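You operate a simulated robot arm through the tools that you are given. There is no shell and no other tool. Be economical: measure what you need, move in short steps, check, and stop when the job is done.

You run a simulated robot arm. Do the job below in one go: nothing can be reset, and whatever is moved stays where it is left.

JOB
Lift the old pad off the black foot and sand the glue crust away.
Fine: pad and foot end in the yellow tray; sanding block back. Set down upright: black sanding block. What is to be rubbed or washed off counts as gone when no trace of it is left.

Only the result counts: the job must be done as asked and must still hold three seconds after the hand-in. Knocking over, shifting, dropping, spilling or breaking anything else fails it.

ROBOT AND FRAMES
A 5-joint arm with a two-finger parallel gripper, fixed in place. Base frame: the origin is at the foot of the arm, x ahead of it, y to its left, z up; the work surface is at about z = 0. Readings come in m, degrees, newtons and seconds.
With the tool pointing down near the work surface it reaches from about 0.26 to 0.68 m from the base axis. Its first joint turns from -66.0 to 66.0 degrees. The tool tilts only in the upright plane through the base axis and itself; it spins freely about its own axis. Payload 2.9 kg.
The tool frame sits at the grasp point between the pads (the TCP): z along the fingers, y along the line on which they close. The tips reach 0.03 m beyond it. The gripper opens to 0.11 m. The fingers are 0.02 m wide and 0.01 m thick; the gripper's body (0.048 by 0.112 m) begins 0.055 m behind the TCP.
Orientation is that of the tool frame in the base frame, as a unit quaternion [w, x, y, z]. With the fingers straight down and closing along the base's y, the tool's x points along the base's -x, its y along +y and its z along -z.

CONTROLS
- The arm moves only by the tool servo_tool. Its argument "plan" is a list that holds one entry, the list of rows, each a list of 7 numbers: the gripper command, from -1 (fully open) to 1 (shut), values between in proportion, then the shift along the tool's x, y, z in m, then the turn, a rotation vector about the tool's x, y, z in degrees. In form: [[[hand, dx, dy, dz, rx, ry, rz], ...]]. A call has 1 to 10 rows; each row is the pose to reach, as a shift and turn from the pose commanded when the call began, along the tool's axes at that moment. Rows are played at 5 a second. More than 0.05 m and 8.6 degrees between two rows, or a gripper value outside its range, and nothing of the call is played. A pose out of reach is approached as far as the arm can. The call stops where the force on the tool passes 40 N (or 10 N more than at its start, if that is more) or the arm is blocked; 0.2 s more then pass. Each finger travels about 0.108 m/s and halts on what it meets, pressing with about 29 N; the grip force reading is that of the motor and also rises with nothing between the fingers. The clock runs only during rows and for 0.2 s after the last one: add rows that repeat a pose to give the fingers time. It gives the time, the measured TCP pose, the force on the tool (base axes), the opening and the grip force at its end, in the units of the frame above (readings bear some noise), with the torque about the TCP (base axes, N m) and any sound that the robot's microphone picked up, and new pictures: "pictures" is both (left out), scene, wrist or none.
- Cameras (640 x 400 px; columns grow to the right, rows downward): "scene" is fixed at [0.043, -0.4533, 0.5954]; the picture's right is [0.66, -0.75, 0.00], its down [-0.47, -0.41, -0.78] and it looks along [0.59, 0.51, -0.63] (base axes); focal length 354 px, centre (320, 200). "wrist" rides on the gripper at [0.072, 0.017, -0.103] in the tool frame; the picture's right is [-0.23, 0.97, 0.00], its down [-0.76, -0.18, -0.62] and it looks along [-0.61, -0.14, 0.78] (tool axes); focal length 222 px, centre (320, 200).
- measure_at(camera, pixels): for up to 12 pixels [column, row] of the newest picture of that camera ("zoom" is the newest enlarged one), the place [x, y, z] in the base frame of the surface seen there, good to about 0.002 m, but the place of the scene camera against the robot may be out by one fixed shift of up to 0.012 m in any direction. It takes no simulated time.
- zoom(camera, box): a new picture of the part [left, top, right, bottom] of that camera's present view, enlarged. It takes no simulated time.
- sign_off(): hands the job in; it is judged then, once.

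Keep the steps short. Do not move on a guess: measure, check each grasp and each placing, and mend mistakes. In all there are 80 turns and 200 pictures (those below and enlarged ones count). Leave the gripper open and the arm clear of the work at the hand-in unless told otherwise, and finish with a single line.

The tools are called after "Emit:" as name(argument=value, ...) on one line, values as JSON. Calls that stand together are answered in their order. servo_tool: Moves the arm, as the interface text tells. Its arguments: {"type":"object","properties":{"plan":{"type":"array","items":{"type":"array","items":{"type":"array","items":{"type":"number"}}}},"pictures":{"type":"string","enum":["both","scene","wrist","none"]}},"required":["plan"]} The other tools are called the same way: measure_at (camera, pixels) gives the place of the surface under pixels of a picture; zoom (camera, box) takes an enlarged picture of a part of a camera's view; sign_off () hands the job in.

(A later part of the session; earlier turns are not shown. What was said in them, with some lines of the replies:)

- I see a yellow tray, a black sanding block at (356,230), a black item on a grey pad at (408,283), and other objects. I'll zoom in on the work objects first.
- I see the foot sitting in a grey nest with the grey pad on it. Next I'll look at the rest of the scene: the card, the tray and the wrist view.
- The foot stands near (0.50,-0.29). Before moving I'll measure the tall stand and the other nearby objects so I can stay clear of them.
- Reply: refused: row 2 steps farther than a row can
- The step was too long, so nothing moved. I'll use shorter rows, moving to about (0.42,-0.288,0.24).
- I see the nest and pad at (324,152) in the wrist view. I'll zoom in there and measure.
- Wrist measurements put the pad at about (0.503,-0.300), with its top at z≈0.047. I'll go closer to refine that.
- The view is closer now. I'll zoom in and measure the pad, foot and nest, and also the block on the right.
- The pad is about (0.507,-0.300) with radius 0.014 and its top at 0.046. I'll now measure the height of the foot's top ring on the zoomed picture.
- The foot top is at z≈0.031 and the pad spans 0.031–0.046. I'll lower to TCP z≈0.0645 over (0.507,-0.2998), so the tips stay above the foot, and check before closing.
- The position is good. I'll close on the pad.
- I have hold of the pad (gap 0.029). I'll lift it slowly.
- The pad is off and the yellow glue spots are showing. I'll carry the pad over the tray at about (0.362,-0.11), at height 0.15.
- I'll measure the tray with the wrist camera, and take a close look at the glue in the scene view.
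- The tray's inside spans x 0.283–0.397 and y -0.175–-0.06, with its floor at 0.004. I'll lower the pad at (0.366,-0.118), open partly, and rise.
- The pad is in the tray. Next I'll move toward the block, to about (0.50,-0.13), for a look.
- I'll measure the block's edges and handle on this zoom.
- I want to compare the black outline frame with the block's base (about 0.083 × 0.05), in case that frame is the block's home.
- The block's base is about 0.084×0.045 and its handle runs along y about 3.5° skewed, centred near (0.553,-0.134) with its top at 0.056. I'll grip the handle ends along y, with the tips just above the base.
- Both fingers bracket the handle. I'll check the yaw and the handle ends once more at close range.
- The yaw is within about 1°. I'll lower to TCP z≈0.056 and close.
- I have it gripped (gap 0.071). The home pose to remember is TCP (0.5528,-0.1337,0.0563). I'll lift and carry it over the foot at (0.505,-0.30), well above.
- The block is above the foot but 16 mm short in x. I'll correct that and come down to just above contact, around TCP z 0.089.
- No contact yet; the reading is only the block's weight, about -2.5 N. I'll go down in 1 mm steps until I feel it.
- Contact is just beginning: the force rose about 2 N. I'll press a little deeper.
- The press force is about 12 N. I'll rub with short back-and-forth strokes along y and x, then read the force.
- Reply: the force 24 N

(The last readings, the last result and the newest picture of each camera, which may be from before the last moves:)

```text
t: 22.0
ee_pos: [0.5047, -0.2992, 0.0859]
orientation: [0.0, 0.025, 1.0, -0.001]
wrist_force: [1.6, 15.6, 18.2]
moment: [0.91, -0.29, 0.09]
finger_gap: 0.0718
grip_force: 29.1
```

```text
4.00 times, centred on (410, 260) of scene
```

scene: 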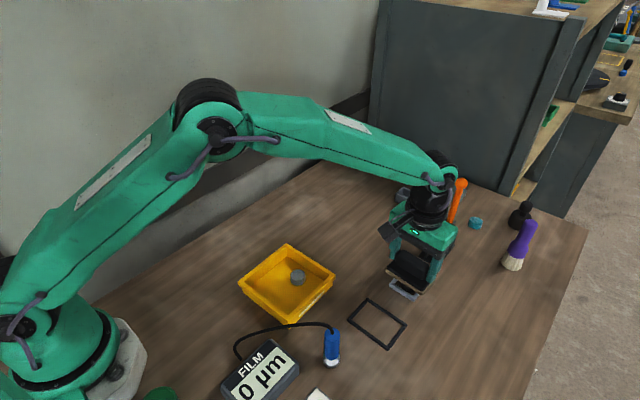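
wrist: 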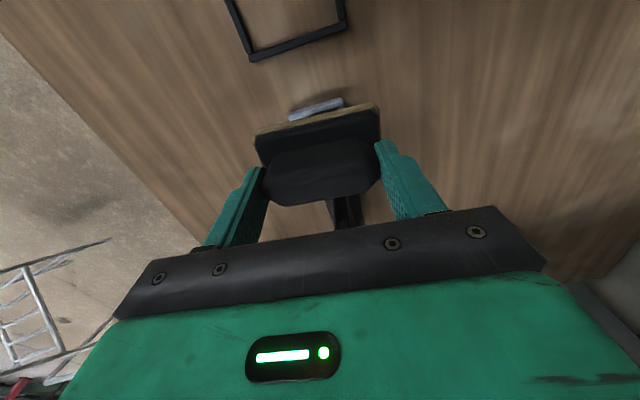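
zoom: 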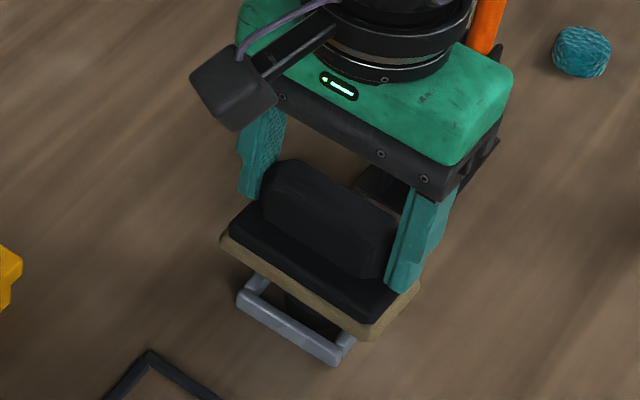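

Rubbing works, with about 15 N of friction. I'll lift straight up and move aside to check the result.

Emit:
servo_tool(plan=[[[1, 0, 0, -0.02, 0, 0, 0], [1, 0, 0.0, -0.05, 0, 0, 0], [1, 0.0, 0.04, -0.06, 0, 0, 0], [1, 0.0, 0.08, -0.06, 0, 0, 0], [1, 0.0, 0.08, -0.06, 0, 0, 0]]])

Emit:
zoom(camera="scene", box=[384, 255, 432, 305])

```text
t: 23.2
ee_pos: [0.5088, -0.2203, 0.1457]
orientation: [0.0, 0.026, 1.0, 0.0]
wrist_force: [0.4, -0.3, -2.6]
moment: [0.01, -0.01, 0.01]
finger_gap: 0.0717
grip_force: 29.0
```

scene: 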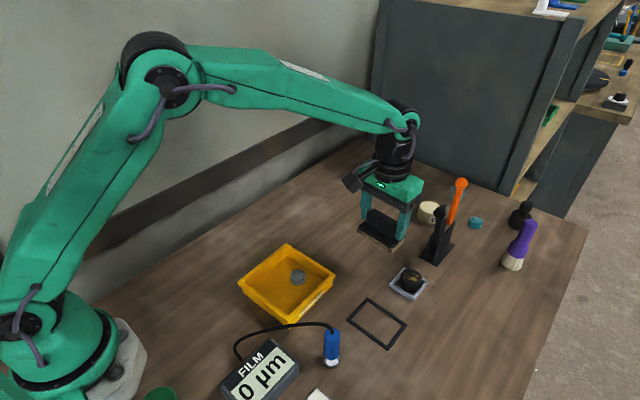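
wrist: 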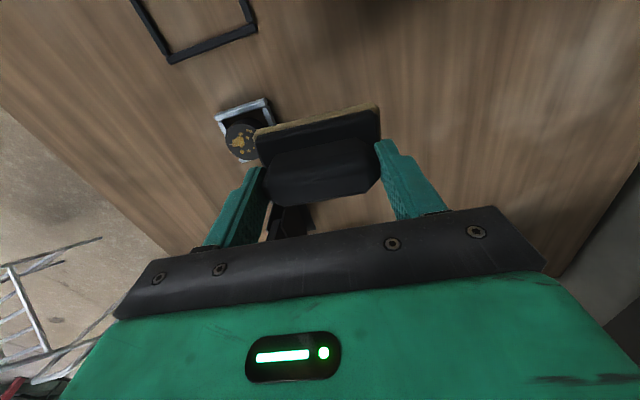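

```text
8.00 times, centred on (408, 280) of scene
```

zoom: 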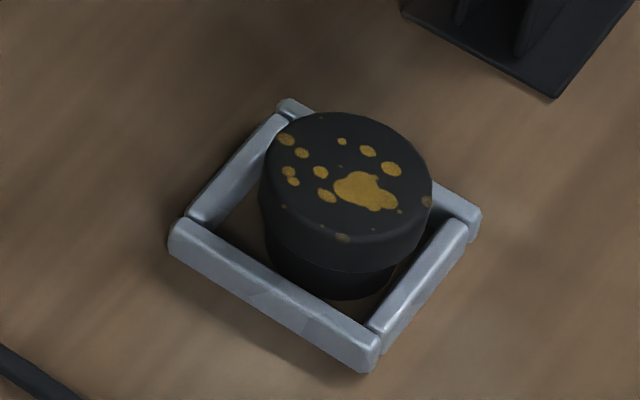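

The spots are fainter but still there, and the nest hasn't moved. I'll go back and rub more, with strokes along y.

Emit:
servo_tool(plan=[[[1, 0, -0.04, 0, 0, 0, 0], [1, 0, -0.08, 0.01, 0, 0, 0], [1, 0, -0.08, 0.045, 0, 0, 0], [1, 0, -0.08, 0.059, 0, 0, 0], [1, 0, -0.08, 0.0603, 0, 0, 0], [1, 0, -0.068, 0.0603, 0, 0, 0], [1, 0, -0.082, 0.0603, 0, 0, 0], [1, 0, -0.096, 0.0603, 0, 0, 0], [1, 0, -0.082, 0.0603, 0, 0, 0], [1, 0, -0.068, 0.0603, 0, 0, 0]]], pictures="none")

```text
t: 25.4
ee_pos: [0.5076, -0.2888, 0.0867]
orientation: [0.003, 0.027, 1.0, -0.001]
wrist_force: [-0.4, -15.0, 16.8]
moment: [-1.05, 0.03, -0.07]
finger_gap: 0.0718
grip_force: 29.2
```

The force is steady at about 17 N. I'll keep stroking.

Emit:
servo_tool(plan=[[[1, 0, -0.014, 0, 0, 0, 0], [1, 0, -0.028, 0, 0, 0, 0], [1, 0, -0.014, 0, 0, 0, 0], [1, 0, 0, 0, 0, 0, 0], [1, 0, -0.014, 0, 0, 0, 0], [1, 0, -0.028, 0, 0, 0, 0], [1, 0, -0.014, 0, 0, 0, 0], [1, 0, 0, 0, 0, 0, 0], [1, 0, -0.014, 0, 0, 0, 0], [1, 0, -0.012, 0, 0, 0, 0]]], pictures="none")

Emit:
servo_tool(plan=[[[1, -0.008, 0, 0, 0, 0, 0], [1, 0.004, 0, 0, 0, 0, 0], [1, 0.014, 0, 0, 0, 0, 0], [1, 0.002, 0, 0, 0, 0, 0], [1, -0.008, 0, 0, 0, 0, 0], [1, 0.004, 0, 0, 0, 0, 0], [1, 0.014, 0, 0, 0, 0, 0], [1, 0.002, 0, 0, 0, 0, 0], [1, -0.008, 0, 0, 0, 0, 0], [1, 0.002, 0, 0, 0, 0, 0]]], pictures="none")

```text
t: 27.6
ee_pos: [0.506, -0.299, 0.0862]
orientation: [0.0, 0.025, 1.0, 0.0]
wrist_force: [1.9, 16.3, 24.1]
moment: [0.96, -0.27, 0.19]
finger_gap: 0.0716
grip_force: 29.3
```

```text
t: 28.0
ee_pos: [0.5079, -0.3004, 0.0852]
orientation: [-0.004, 0.026, 1.0, 0.003]
wrist_force: [-0.6, 2.4, 3.6]
moment: [0.12, 0.01, -0.03]
finger_gap: 0.0719
grip_force: 28.9
stopped in row 1: the force on the tool passed its limit at 43 N (the readings are from after the stop); the commanded pose is now the measured one
```

The x stroke hit the force limit, so I'll lift and inspect.

Emit:
servo_tool(plan=[[[1, 0, 0, -0.02, 0, 0, 0], [1, 0, 0.0, -0.05, 0, 0, 0], [1, 0.0, 0.04, -0.06, 0, 0, 0], [1, 0.0, 0.08, -0.06, 0, 0, 0], [1, 0.0, 0.08, -0.06, 0, 0, 0]]])

Emit:
zoom(camera="scene", box=[384, 255, 432, 305])

Emit:
zoom(camera="wrist", box=[200, 90, 280, 170])

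```text
t: 29.2
ee_pos: [0.5114, -0.2205, 0.1444]
orientation: [-0.005, 0.027, 1.0, 0.003]
wrist_force: [0.0, -0.4, -2.5]
moment: [0.01, 0.03, 0.02]
finger_gap: 0.0717
grip_force: 29.0
```

scene: 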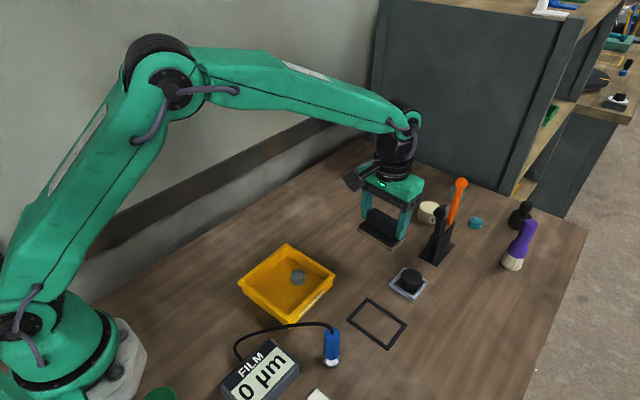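
wrist: 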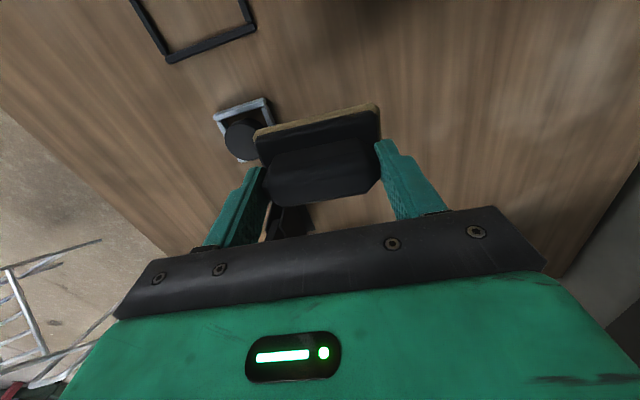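

```text
8.00 times, centred on (408, 280) of scene
```

zoom: 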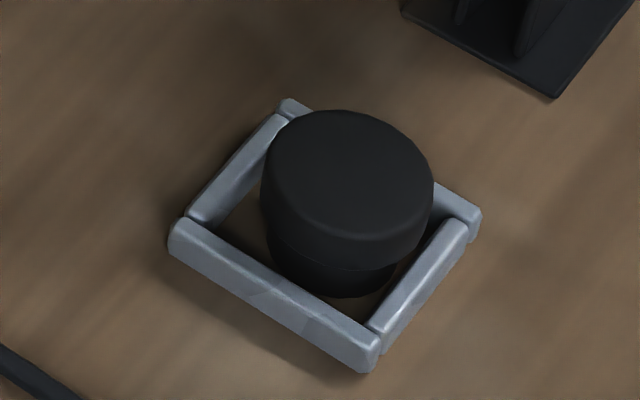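

```text
5.00 times, centred on (240, 130) of wrist
```

zoom: 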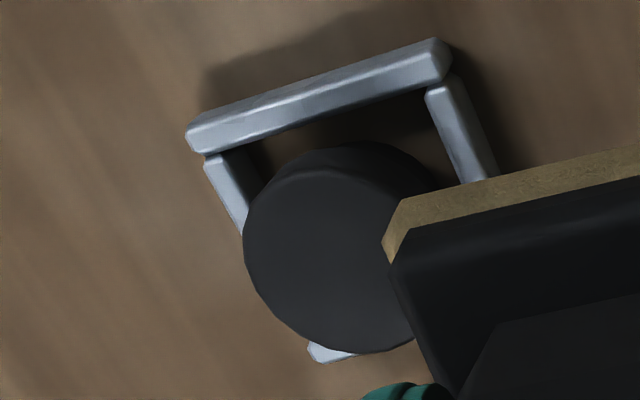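

The top looks completely clean. To rule out a thin leftover I'll do one more round of strokes, straightening the slight tilt the stop left.

Emit:
servo_tool(plan=[[[1, 0.002, -0.04, 0, 0.34, -0.57, 0], [1, 0.002, -0.08, 0.01, 0.34, -0.57, 0], [1, 0.002, -0.08, 0.045, 0.34, -0.57, 0], [1, 0.002, -0.08, 0.057, 0.34, -0.57, 0], [1, 0.002, -0.08, 0.0593, 0.34, -0.57, 0], [1, 0.002, -0.068, 0.0595, 0.34, -0.57, 0], [1, 0.002, -0.08, 0.0595, 0.34, -0.57, 0], [1, 0.002, -0.093, 0.0595, 0.34, -0.57, 0], [1, 0.002, -0.08, 0.0595, 0.34, -0.57, 0], [1, 0.002, -0.068, 0.0595, 0.34, -0.57, 0]]], pictures="none")

```text
t: 31.4
ee_pos: [0.5059, -0.2869, 0.0858]
orientation: [0.001, 0.027, 1.0, -0.001]
wrist_force: [0.3, 0.5, -2.3]
moment: [0.02, 0.01, -0.04]
finger_gap: 0.0718
grip_force: 29.5
```

There's no pressure at this height, so I'll go 1 mm at a time while stroking.

Emit:
servo_tool(plan=[[[1, 0, -0.006, 0.0005, 0, 0, 0], [1, 0, -0.012, 0.001, 0, 0, 0], [1, 0, -0.012, 0.0015, 0, 0, 0], [1, 0, -0.012, 0.0015, 0, 0, 0]]], pictures="none")

```text
t: 32.4
ee_pos: [0.5064, -0.3004, 0.0861]
orientation: [0.0, 0.026, 1.0, -0.001]
wrist_force: [-2.8, 10.4, 15.7]
moment: [0.63, 0.06, 0.07]
finger_gap: 0.0719
grip_force: 29.0
```

Pressure is back to about 16 N. More strokes along y.

Emit:
servo_tool(plan=[[[1, 0, 0.012, 0, 0, 0, 0], [1, 0, 0, 0, 0, 0, 0], [1, 0, -0.013, 0, 0, 0, 0], [1, 0, 0, 0, 0, 0, 0], [1, 0, 0.012, 0, 0, 0, 0], [1, 0, 0, 0, 0, 0, 0], [1, 0, -0.013, 0, 0, 0, 0], [1, 0, 0, 0, 0, 0, 0], [1, 0, 0.012, 0, 0, 0, 0], [1, 0, 0, 0, 0, 0, 0]]], pictures="none")

Emit:
servo_tool(plan=[[[1, 0.004, 0.012, 0, 0, 0, 0], [1, 0.004, 0, 0, 0, 0, 0], [1, 0.004, -0.013, 0, 0, 0, 0], [1, 0.004, 0, 0, 0, 0, 0], [1, 0.004, 0.012, 0, 0, 0, 0], [1, 0, 0, 0, 0, 0, 0], [1, 0, -0.013, 0, 0, 0, 0], [1, 0, 0, 0, 0, 0, 0], [1, 0, 0.012, 0, 0, 0, 0], [1, 0, 0, 0, 0, 0, 0]]], pictures="none")

Emit:
servo_tool(plan=[[[1, 0, 0, -0.02, 0, 0, 0], [1, 0, 0.0, -0.05, 0, 0, 0], [1, 0.0, 0.04, -0.06, 0, 0, 0], [1, 0.0, 0.08, -0.06, 0, 0, 0], [1, 0.0, 0.11, -0.06, 0, 0, 0], [1, 0.0, 0.11, -0.06, 0, 0, 0]]])

Emit:
zoom(camera="scene", box=[384, 255, 432, 305])

Emit:
zoom(camera="wrist", box=[160, 80, 280, 180])

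```text
t: 34.6
ee_pos: [0.5059, -0.2959, 0.0846]
orientation: [-0.002, 0.024, 1.0, 0.0]
wrist_force: [1.9, 21.8, 27.2]
moment: [1.42, -0.44, 0.25]
finger_gap: 0.0716
grip_force: 28.8
```

```text
t: 36.8
ee_pos: [0.506, -0.2977, 0.0867]
orientation: [0.0, 0.024, 1.0, 0.0]
wrist_force: [2.1, 17.2, 23.4]
moment: [0.9, -0.34, 0.12]
finger_gap: 0.0715
grip_force: 29.2
```

```text
t: 38.2
ee_pos: [0.5099, -0.1895, 0.1451]
orientation: [0.001, 0.028, 1.0, 0.0]
wrist_force: [-0.9, -0.8, -0.9]
moment: [0.01, -0.02, 0.03]
finger_gap: 0.0716
grip_force: 29.1
```

scene: 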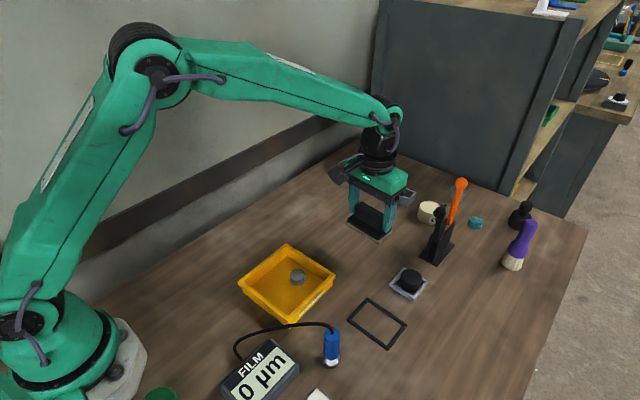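
wrist: 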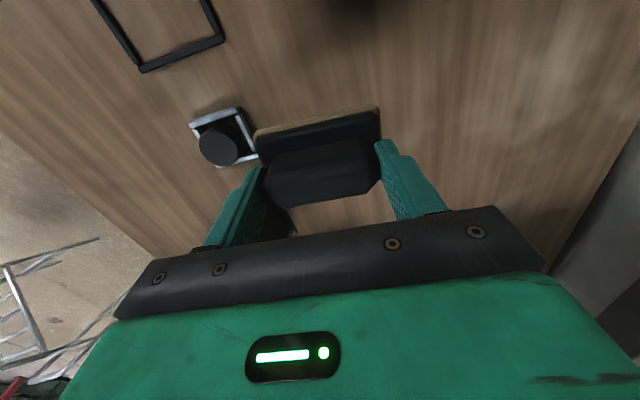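

```text
8.00 times, centred on (408, 280) of scene
```

zoom: 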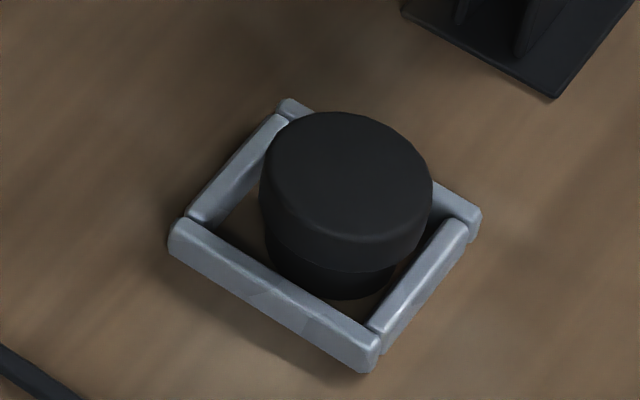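

```text
4.00 times, centred on (220, 130) of wrist
```

zoom: 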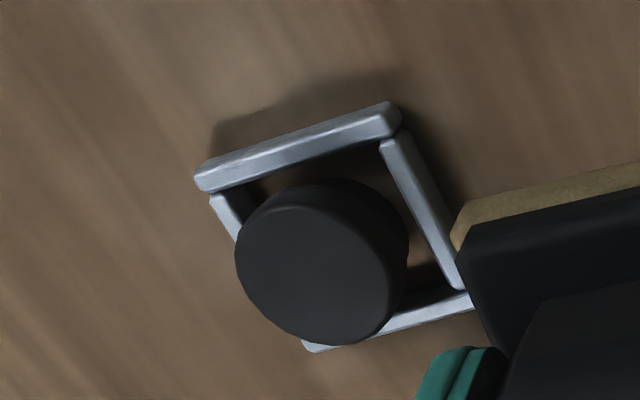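

The foot is clean. Before setting the block down, I'll check what the black frame is for. I'll move to about (0.45,-0.24,0.23) so it shows in the wrist view.

Emit:
servo_tool(plan=[[[1, 0.015, -0.01, -0.03, 0, 0, 0], [1, 0.03, -0.025, -0.06, 0, 0, 0], [1, 0.045, -0.045, -0.085, 0, 0, 0], [1, 0.055, -0.065, -0.1, 0, 0, 0], [1, 0.055, -0.065, -0.1, 0, 0, 0]]], pictures="wrist")

Emit:
zoom(camera="wrist", box=[220, 20, 380, 120])

```text
t: 39.4
ee_pos: [0.4526, -0.252, 0.2434]
orientation: [0.0, 0.028, 1.0, 0.0]
wrist_force: [-0.4, 0.4, -2.2]
moment: [-0.01, -0.01, -0.03]
finger_gap: 0.0718
grip_force: 28.7
```

wrist: 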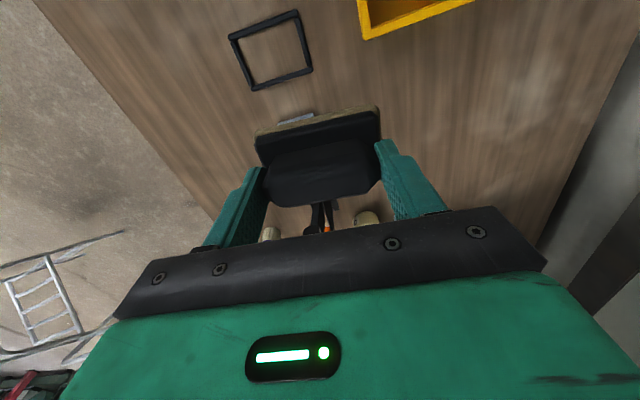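

```text
4.00 times, centred on (300, 70) of wrist
```

zoom: 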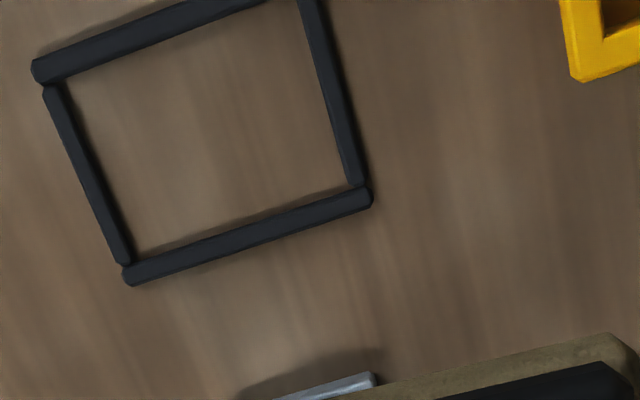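

Emit:
measure_at(camera="zoom", pixels=[[70, 83], [138, 250], [340, 188], [300, 22], [125, 275], [370, 196], [35, 70], [255, 350], [90, 170], [320, 100], [240, 225], [60, 75]])

Emit:
measure_at(camera="scene", pixels=[[221, 385], [271, 340], [299, 366], [245, 398], [284, 374], [260, 370], [309, 396], [320, 388], [330, 396]])

```text
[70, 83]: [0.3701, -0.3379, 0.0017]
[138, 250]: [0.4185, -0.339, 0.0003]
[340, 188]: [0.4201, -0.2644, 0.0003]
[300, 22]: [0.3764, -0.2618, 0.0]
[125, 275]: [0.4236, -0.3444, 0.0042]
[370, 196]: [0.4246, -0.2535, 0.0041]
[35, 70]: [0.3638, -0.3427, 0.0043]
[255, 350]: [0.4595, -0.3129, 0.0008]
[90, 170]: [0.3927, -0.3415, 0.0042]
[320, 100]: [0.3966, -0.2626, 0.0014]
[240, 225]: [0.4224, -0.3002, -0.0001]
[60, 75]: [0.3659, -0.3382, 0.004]
```

```text
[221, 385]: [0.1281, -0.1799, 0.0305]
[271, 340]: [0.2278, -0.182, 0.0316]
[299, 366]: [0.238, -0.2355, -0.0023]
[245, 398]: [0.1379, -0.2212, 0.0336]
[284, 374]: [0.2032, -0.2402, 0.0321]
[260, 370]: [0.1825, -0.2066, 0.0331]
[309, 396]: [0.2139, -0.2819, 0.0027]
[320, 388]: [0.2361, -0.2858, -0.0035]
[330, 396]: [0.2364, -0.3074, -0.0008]
```

The frame's inside is 0.050×0.0765, which is too short for the block's 0.083 base, so it isn't the block's home. The block goes back to its starting spot, so I'll move above it.

Emit:
servo_tool(plan=[[[1, -0.02, 0.03, 0.02, 0, 0, 0], [1, -0.04, 0.06, 0.04, 0, 0, 0], [1, -0.065, 0.09, 0.06, 0, 0, 0], [1, -0.0934, 0.1237, 0.08, 0, 0, 0], [1, -0.0934, 0.1237, 0.12, 0, 0, 0], [1, -0.0934, 0.1237, 0.15, 0, 0, 0], [1, -0.0934, 0.1237, 0.15, 0, 0, 0]]], pictures="scene")

```text
t: 41.0
ee_pos: [0.5521, -0.134, 0.0939]
orientation: [0.001, 0.027, 1.0, 0.0]
wrist_force: [-0.2, -0.1, -1.9]
moment: [0.0, 0.01, 0.02]
finger_gap: 0.0719
grip_force: 29.0
```

scene: 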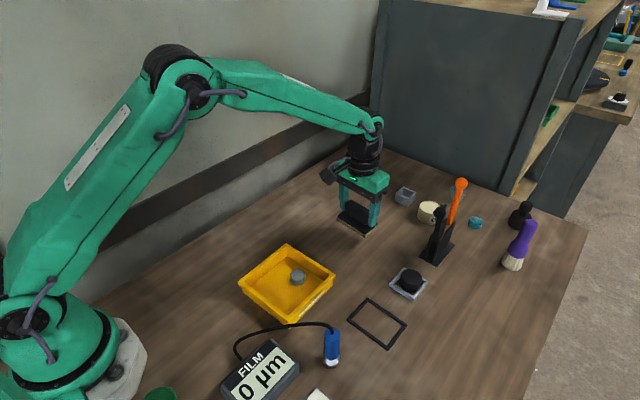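

I'm over the home spot. I'll lower gently to contact.

Emit:
servo_tool(plan=[[[1, 0, 0, 0.02, 0, 0, 0], [1, 0, 0, 0.034, 0, 0, 0], [1, 0, 0, 0.0365, 0, 0, 0], [1, 0, 0, 0.0378, 0, 0, 0], [1, 0, 0, 0.0378, 0, 0, 0]]], pictures="scene")

Emit:
zoom(camera="scene", box=[312, 190, 408, 260])

```text
t: 42.2
ee_pos: [0.553, -0.1334, 0.0568]
orientation: [0.001, 0.027, 1.0, 0.0]
wrist_force: [-0.4, -0.2, -1.2]
moment: [0.01, 0.03, -0.03]
finger_gap: 0.0715
grip_force: 29.6
```

scene: 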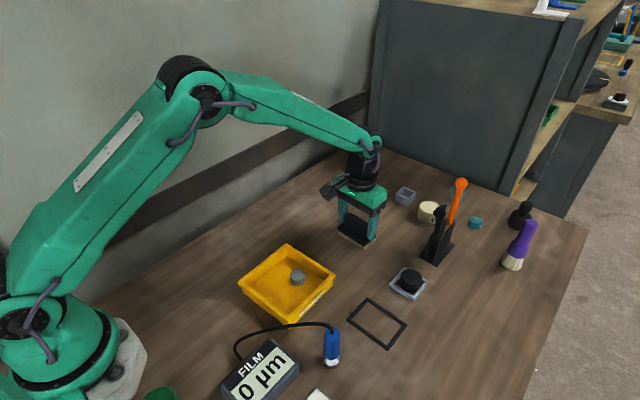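

```text
5.71 times, centred on (360, 225) of scene
```

zoom: 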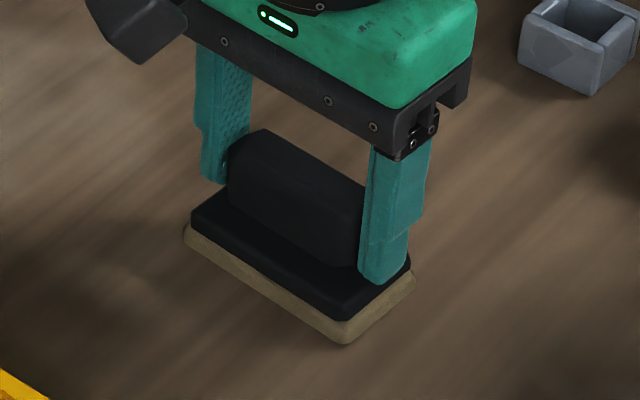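

The block is almost touching and back in its old place. I'll lower 0.8 mm more, open, and rise.

Emit:
servo_tool(plan=[[[1, 0, 0, 0.0008, 0, 0, 0], [1, 0, 0, 0.0008, 0, 0, 0], [0.0, 0, 0, 0.0008, 0, 0, 0], [-1, 0, 0, 0.0008, 0, 0, 0], [-1, 0, 0, 0.0008, 0, 0, 0], [-1, 0, 0, -0.03, 0, 0, 0], [-1, 0, 0, -0.07, 0, 0, 0], [-1, 0.03, 0, -0.09, 0, 0, 0], [-1, 0.05, 0, -0.1, 0, 0, 0]]])

Emit:
zoom(camera="scene", box=[328, 205, 392, 255])

```text
t: 44.2
ee_pos: [0.5024, -0.13, 0.1558]
orientation: [-0.001, 0.026, 1.0, 0.0]
wrist_force: [-0.2, -0.2, 0.0]
moment: [0.02, 0.06, -0.02]
finger_gap: 0.1097
grip_force: 0.0
```

scene: 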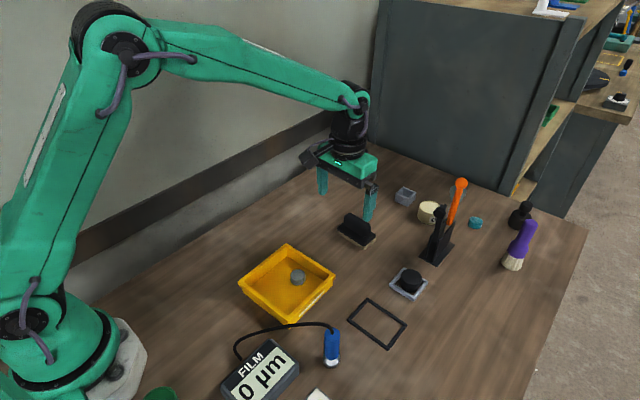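
wrist: 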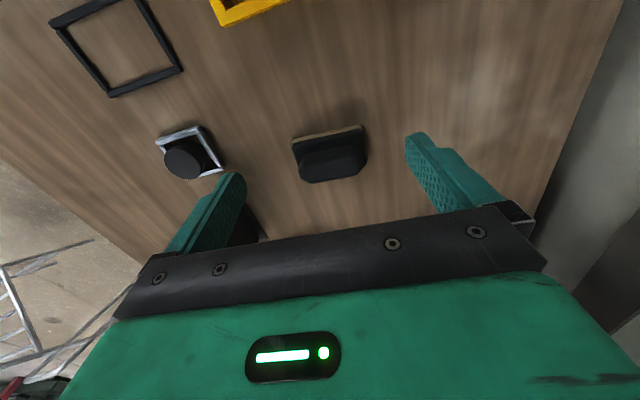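

```text
8.00 times, centred on (360, 230) of scene
```

zoom: 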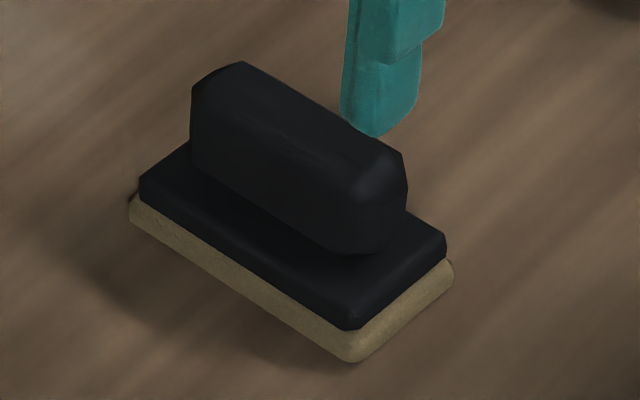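

The block sits exactly as it did before. Now for the foot: I'll move back above the nest and look.

Emit:
servo_tool(plan=[[[-1, 0.003, -0.04, 0, 0, 0, -1.5], [-1, 0.006, -0.08, 0, 0, 0, -3], [-1, 0.009, -0.12, 0.01, 0, 0, -3], [-1, 0.012, -0.16, 0.02, 0, 0, -3], [-1, 0.0148, -0.171, 0.025, 0, 0, -3], [-1, 0.0148, -0.171, 0.025, 0, 0, -3]]], pictures="wrist")

Emit:
zoom(camera="wrist", box=[275, 105, 365, 185])

```text
t: 45.6
ee_pos: [0.4788, -0.3008, 0.1306]
orientation: [0.001, 0.001, 1.0, -0.001]
wrist_force: [-0.1, 0.0, -0.1]
moment: [0.0, 0.01, -0.01]
finger_gap: 0.11
grip_force: 0.1
```

wrist: 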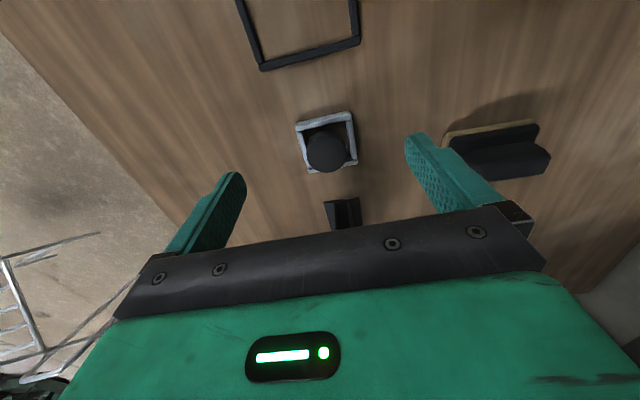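

```text
5.00 times, centred on (320, 145) of wrist
```

zoom: 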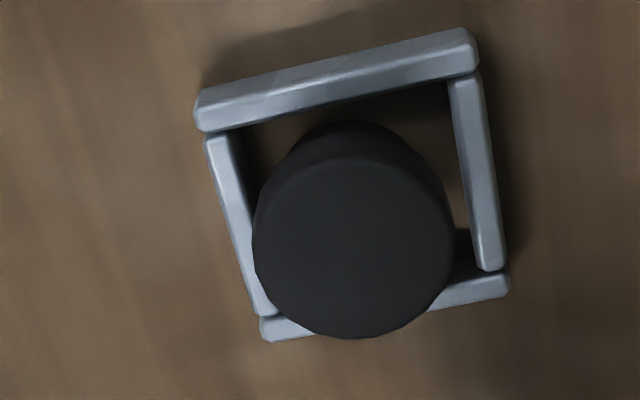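

Emit:
measure_at(camera="zoom", pixels=[[355, 245], [262, 240], [448, 240], [355, 172], [352, 330], [345, 140], [220, 180], [475, 150], [205, 115], [475, 60], [350, 100], [300, 190]])

```text
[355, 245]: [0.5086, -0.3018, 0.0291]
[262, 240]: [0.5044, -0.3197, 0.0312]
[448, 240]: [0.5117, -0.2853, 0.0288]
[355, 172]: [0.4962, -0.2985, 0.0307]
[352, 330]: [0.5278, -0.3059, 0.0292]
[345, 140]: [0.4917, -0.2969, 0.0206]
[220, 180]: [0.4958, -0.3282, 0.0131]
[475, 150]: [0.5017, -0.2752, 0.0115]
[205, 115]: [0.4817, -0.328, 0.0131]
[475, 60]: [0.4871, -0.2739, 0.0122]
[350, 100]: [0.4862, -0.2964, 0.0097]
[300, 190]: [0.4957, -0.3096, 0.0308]
```

The foot's cap is centred at (0.510,-0.3025), radius 0.018, top at z 0.030, and the nest walls top out at 0.013. I'll lower with the tips at about 0.017 and close.

Emit:
servo_tool(plan=[[[-1, -0.031, -0.0015, 0.0, 0, 0, 0], [-1, -0.031, -0.0015, 0.04, 0, 0, 0], [-1, -0.031, -0.0015, 0.07, 0, 0, 0], [-1, -0.031, -0.0015, 0.0835, 0, 0, 0], [-1, -0.031, -0.0015, 0.0835, 0, 0, 0], [-0.3, -0.031, -0.0015, 0.0835, 0, 0, 0], [0.3, -0.031, -0.0015, 0.0835, 0, 0, 0], [1, -0.031, -0.0015, 0.0835, 0, 0, 0], [1, -0.031, -0.0015, 0.0835, 0, 0, 0]]])

Emit:
zoom(camera="scene", box=[376, 240, 440, 310])

```text
t: 47.6
ee_pos: [0.5089, -0.3019, 0.0477]
orientation: [0.0, 0.0, 1.0, 0.0]
wrist_force: [0.4, 11.6, 2.6]
moment: [0.42, 0.01, 0.01]
finger_gap: 0.0396
grip_force: 28.9
```

scene: 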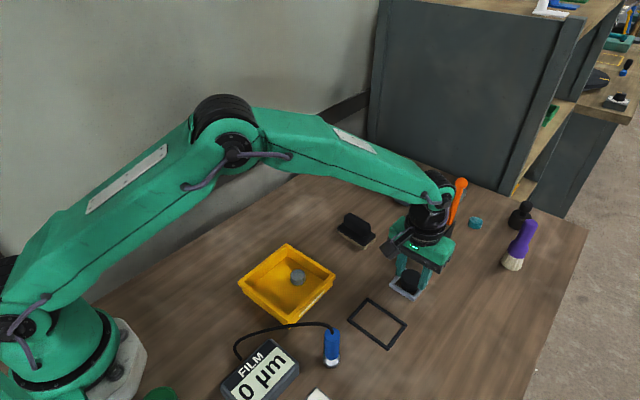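
wrist: 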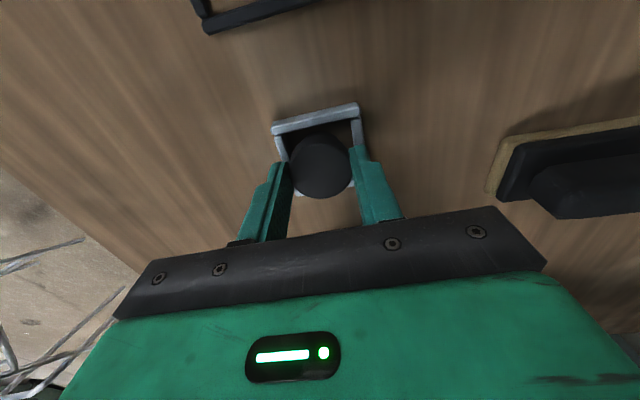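

```text
5.71 times, centred on (408, 275) of scene
```

zoom: 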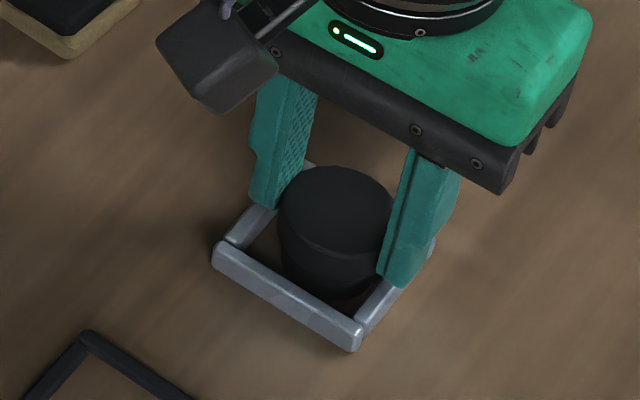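

The foot is gripped at 0.0396 with about 11 N of side load, so it's leaning on the nest wall. I'll ease 1.5 mm toward +y, then lift slowly.

Emit:
servo_tool(plan=[[[1, 0, 0.0015, 0, 0, 0, 0], [1, 0, 0.0015, -0.003, 0, 0, 0], [1, 0, 0.0015, -0.008, 0, 0, 0], [1, 0, 0.0015, -0.016, 0, 0, 0], [1, 0, 0.0015, -0.03, 0, 0, 0], [1, 0, 0.0015, -0.06, 0, 0, 0], [1, 0, 0.0015, -0.09, 0, 0, 0], [1, 0, 0.0015, -0.09, 0, 0, 0]]])

Emit:
zoom(camera="scene", box=[370, 220, 450, 310])

Emit:
zoom(camera="wrist", box=[260, 80, 390, 220])

```text
t: 49.4
ee_pos: [0.5096, -0.2991, 0.1396]
orientation: [0.001, 0.001, 1.0, 0.0]
wrist_force: [0.7, 0.2, -0.4]
moment: [0.0, 0.01, -0.03]
finger_gap: 0.0399
grip_force: 28.5
```

scene: 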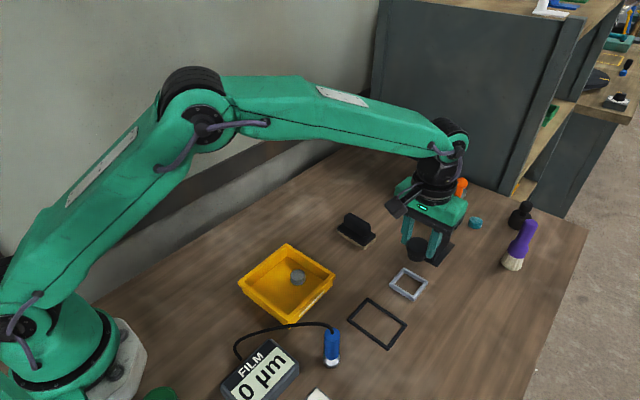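
wrist: 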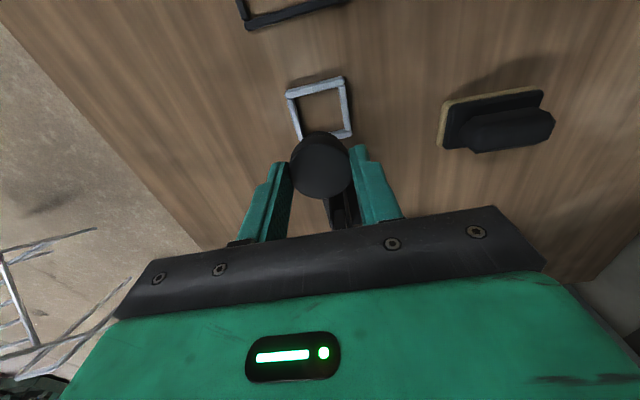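

```text
4.44 times, centred on (410, 265) of scene
```

zoom: 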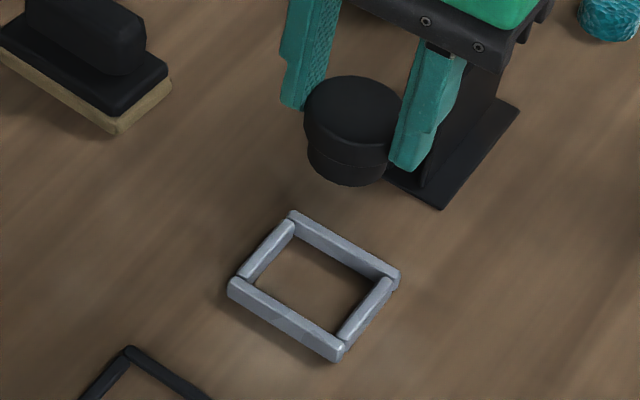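

```text
2.86 times, centred on (325, 150) of wrist
```

zoom: 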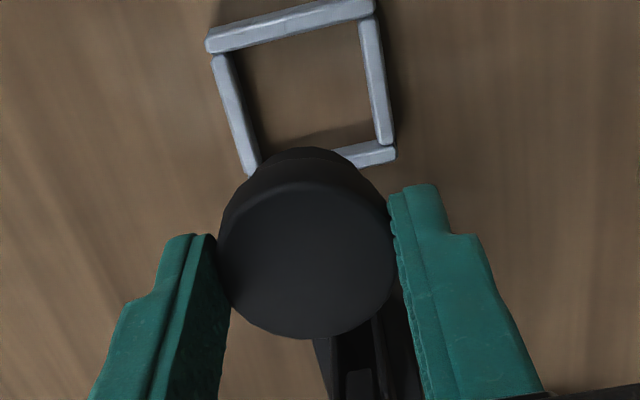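

The foot is clear of the nest, which stayed put, and it's spotless. I'll carry it over the tray to (0.311,-0.118).

Emit:
servo_tool(plan=[[[1, 0.028, 0.026, 0, 0, 0, 0], [1, 0.056, 0.052, 0, 0, 0, 0], [1, 0.084, 0.078, 0, 0, 0, 0], [1, 0.112, 0.104, 0, 0, 0, 0], [1, 0.14, 0.13, 0, 0, 0, 0], [1, 0.17, 0.156, 0, 0, 0, 0], [1, 0.1985, 0.181, 0, 0, 0, 0], [1, 0.1985, 0.181, 0.0, 0, 0, 0]]])

Emit:
measure_at(camera="scene", pixels=[[286, 262], [298, 273], [270, 285]])

```text
t: 51.2
ee_pos: [0.3116, -0.1187, 0.138]
orientation: [0.001, 0.0, 1.0, 0.0]
wrist_force: [0.3, -0.5, -1.0]
moment: [0.0, 0.02, 0.0]
finger_gap: 0.0398
grip_force: 29.0
```

scene: 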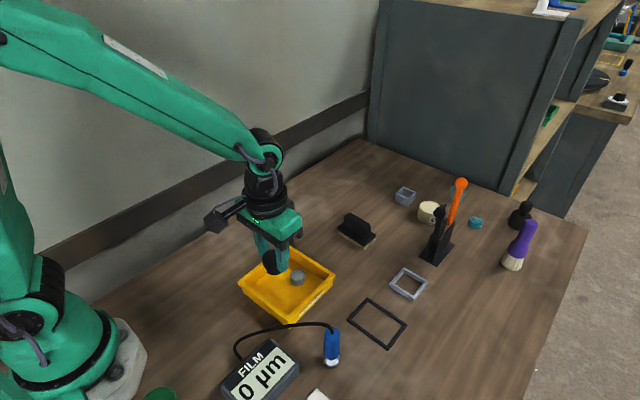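
wrist: 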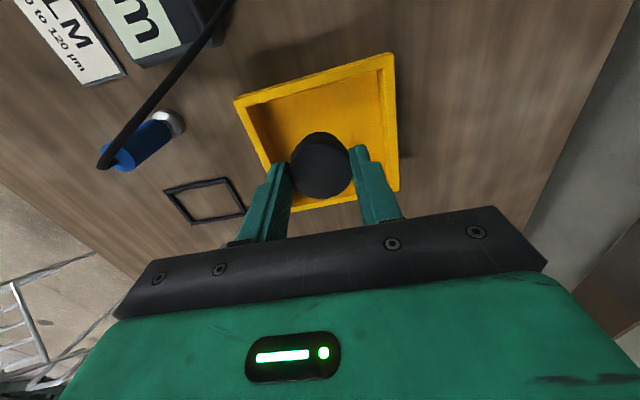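

```text
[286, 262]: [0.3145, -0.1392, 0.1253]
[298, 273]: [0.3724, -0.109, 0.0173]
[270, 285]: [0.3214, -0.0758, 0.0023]
```

The foot is over the empty half of the tray. I'll lower it until it just touches.

Emit:
servo_tool(plan=[[[1, 0, 0, 0.03, 0, 0, 0], [1, 0, 0, 0.06, 0, 0, 0], [1, 0, 0, 0.078, 0, 0, 0], [1, 0, 0, 0.084, 0, 0, 0], [1, 0, 0, 0.087, 0, 0, 0], [1, 0, 0, 0.087, 0, 0, 0]]])

Emit:
zoom(camera="scene", box=[230, 220, 350, 320])

```text
t: 52.6
ee_pos: [0.3129, -0.1204, 0.0515]
orientation: [0.002, 0.0, 1.0, -0.001]
wrist_force: [-5.3, 3.0, 22.8]
moment: [0.16, 0.17, -0.01]
finger_gap: 0.0397
grip_force: 28.9
```

scene: 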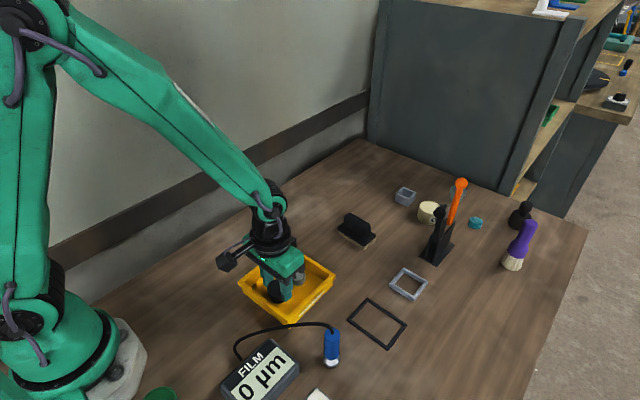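
wrist: 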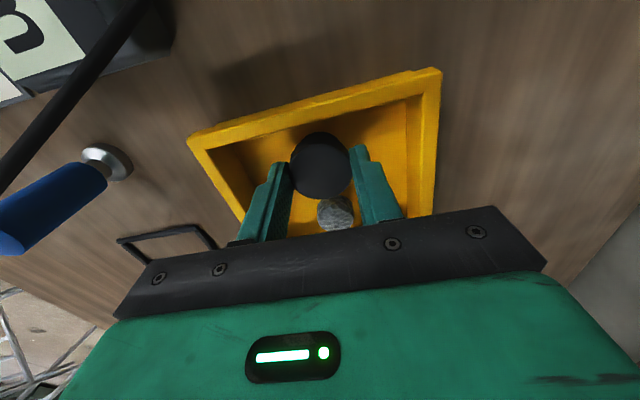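

```text
4.00 times, centred on (290, 270) of scene
```

zoom: 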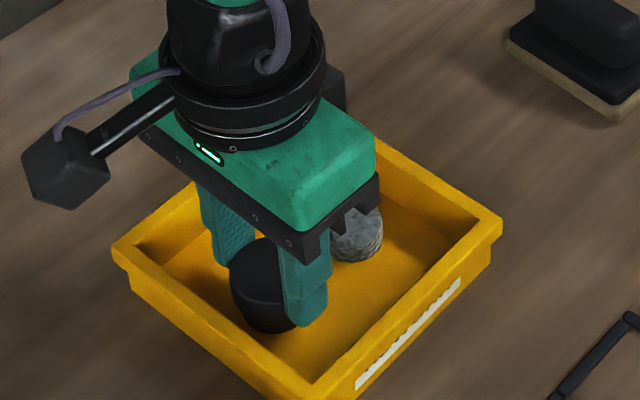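

It's on the floor (22 N), a bit too firm. I'll ease up 1.5 mm, open partly, and rise straight up.

Emit:
servo_tool(plan=[[[1, 0, 0, -0.0015, 0, 0, 0], [0.2, 0, 0, -0.0015, 0, 0, 0], [-0.1, 0, 0, -0.0015, 0, 0, 0], [-0.1, 0, 0, -0.0015, 0, 0, 0], [-0.1, 0, 0, -0.03, 0, 0, 0], [-0.1, 0, 0, -0.07, 0, 0, 0], [-0.1, 0, 0, -0.11, 0, 0, 0], [-1, 0, 0, -0.15, 0, 0, 0], [-1, 0, 0.04, -0.17, 0, 0, 0], [-1, 0, 0.08, -0.19, 0, 0, 0]]])

Emit:
zoom(camera="scene", box=[230, 220, 350, 320])

```text
t: 54.8
ee_pos: [0.312, -0.0384, 0.241]
orientation: [0.001, 0.0, 1.0, 0.0]
wrist_force: [1.0, -0.3, -0.4]
moment: [-0.01, 0.0, -0.02]
finger_gap: 0.11
grip_force: 0.0
```

scene: 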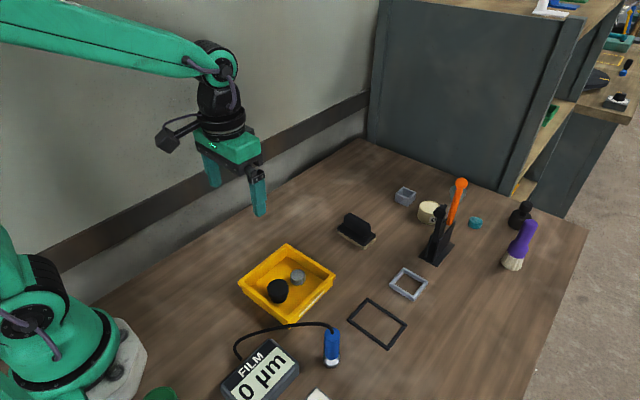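
wrist: 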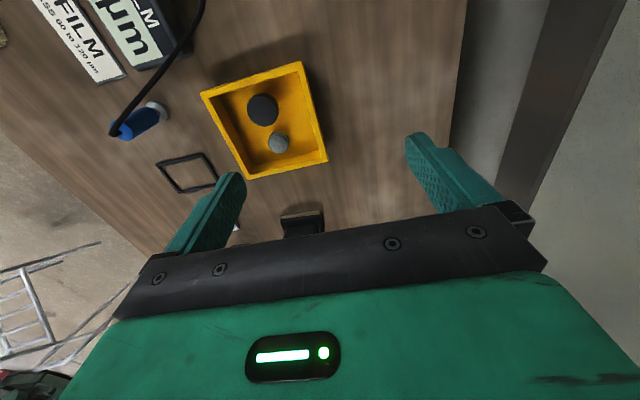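

```text
4.00 times, centred on (290, 270) of scene
```

zoom: 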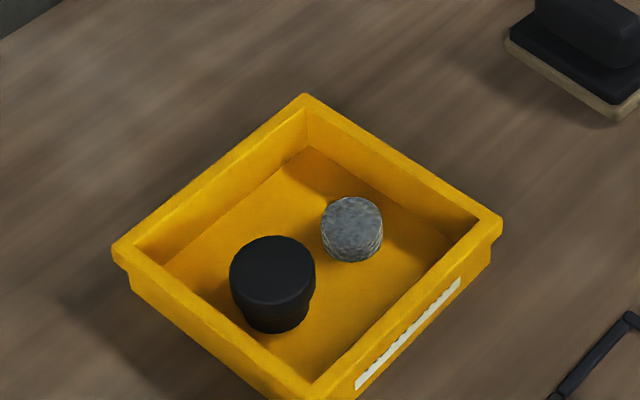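

Foot and pad are both in the tray. I'll look once more at high zoom for leftover traces on the foot and the floor.

Emit:
zoom(camera="wrist", box=[240, 85, 300, 160])

Emit:
zoom(camera="scene", box=[262, 270, 302, 310])

Emit:
zoom(camera="scene", box=[330, 180, 490, 310])

```text
5.33 times, centred on (270, 122) of wrist
```

zoom: 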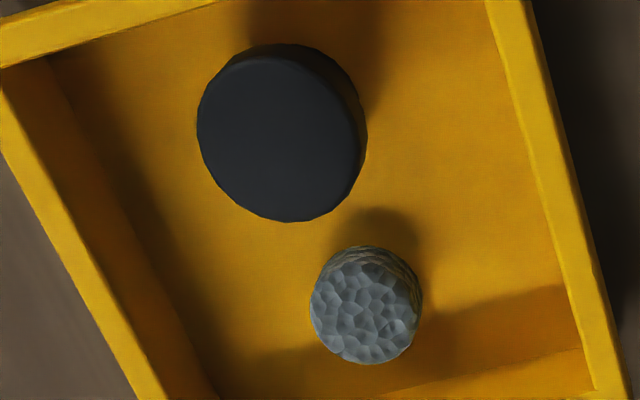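

```text
10.00 times, centred on (282, 290) of scene
```

zoom: 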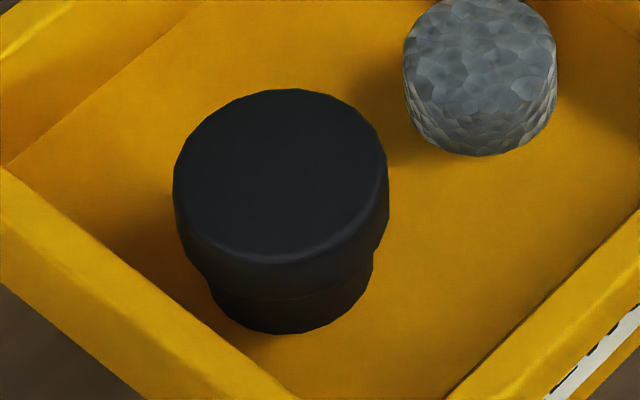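

```text
3.08 times, centred on (410, 245) of scene
```

zoom: 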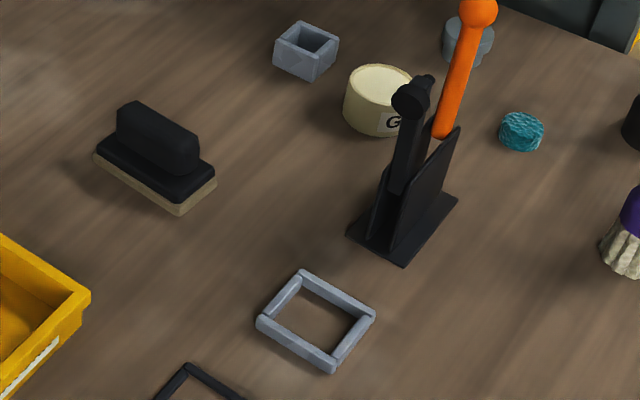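

No traces are visible, nothing else has moved, the block is upright in its place, and the gripper is open and clear. I'll hand in.

Emit:
sign_off()

```text
The job is handed in.
```

The old pad and the sanded foot are in the yellow tray with no visible glue left on the foot, and the sanding block is back upright in its starting spot.
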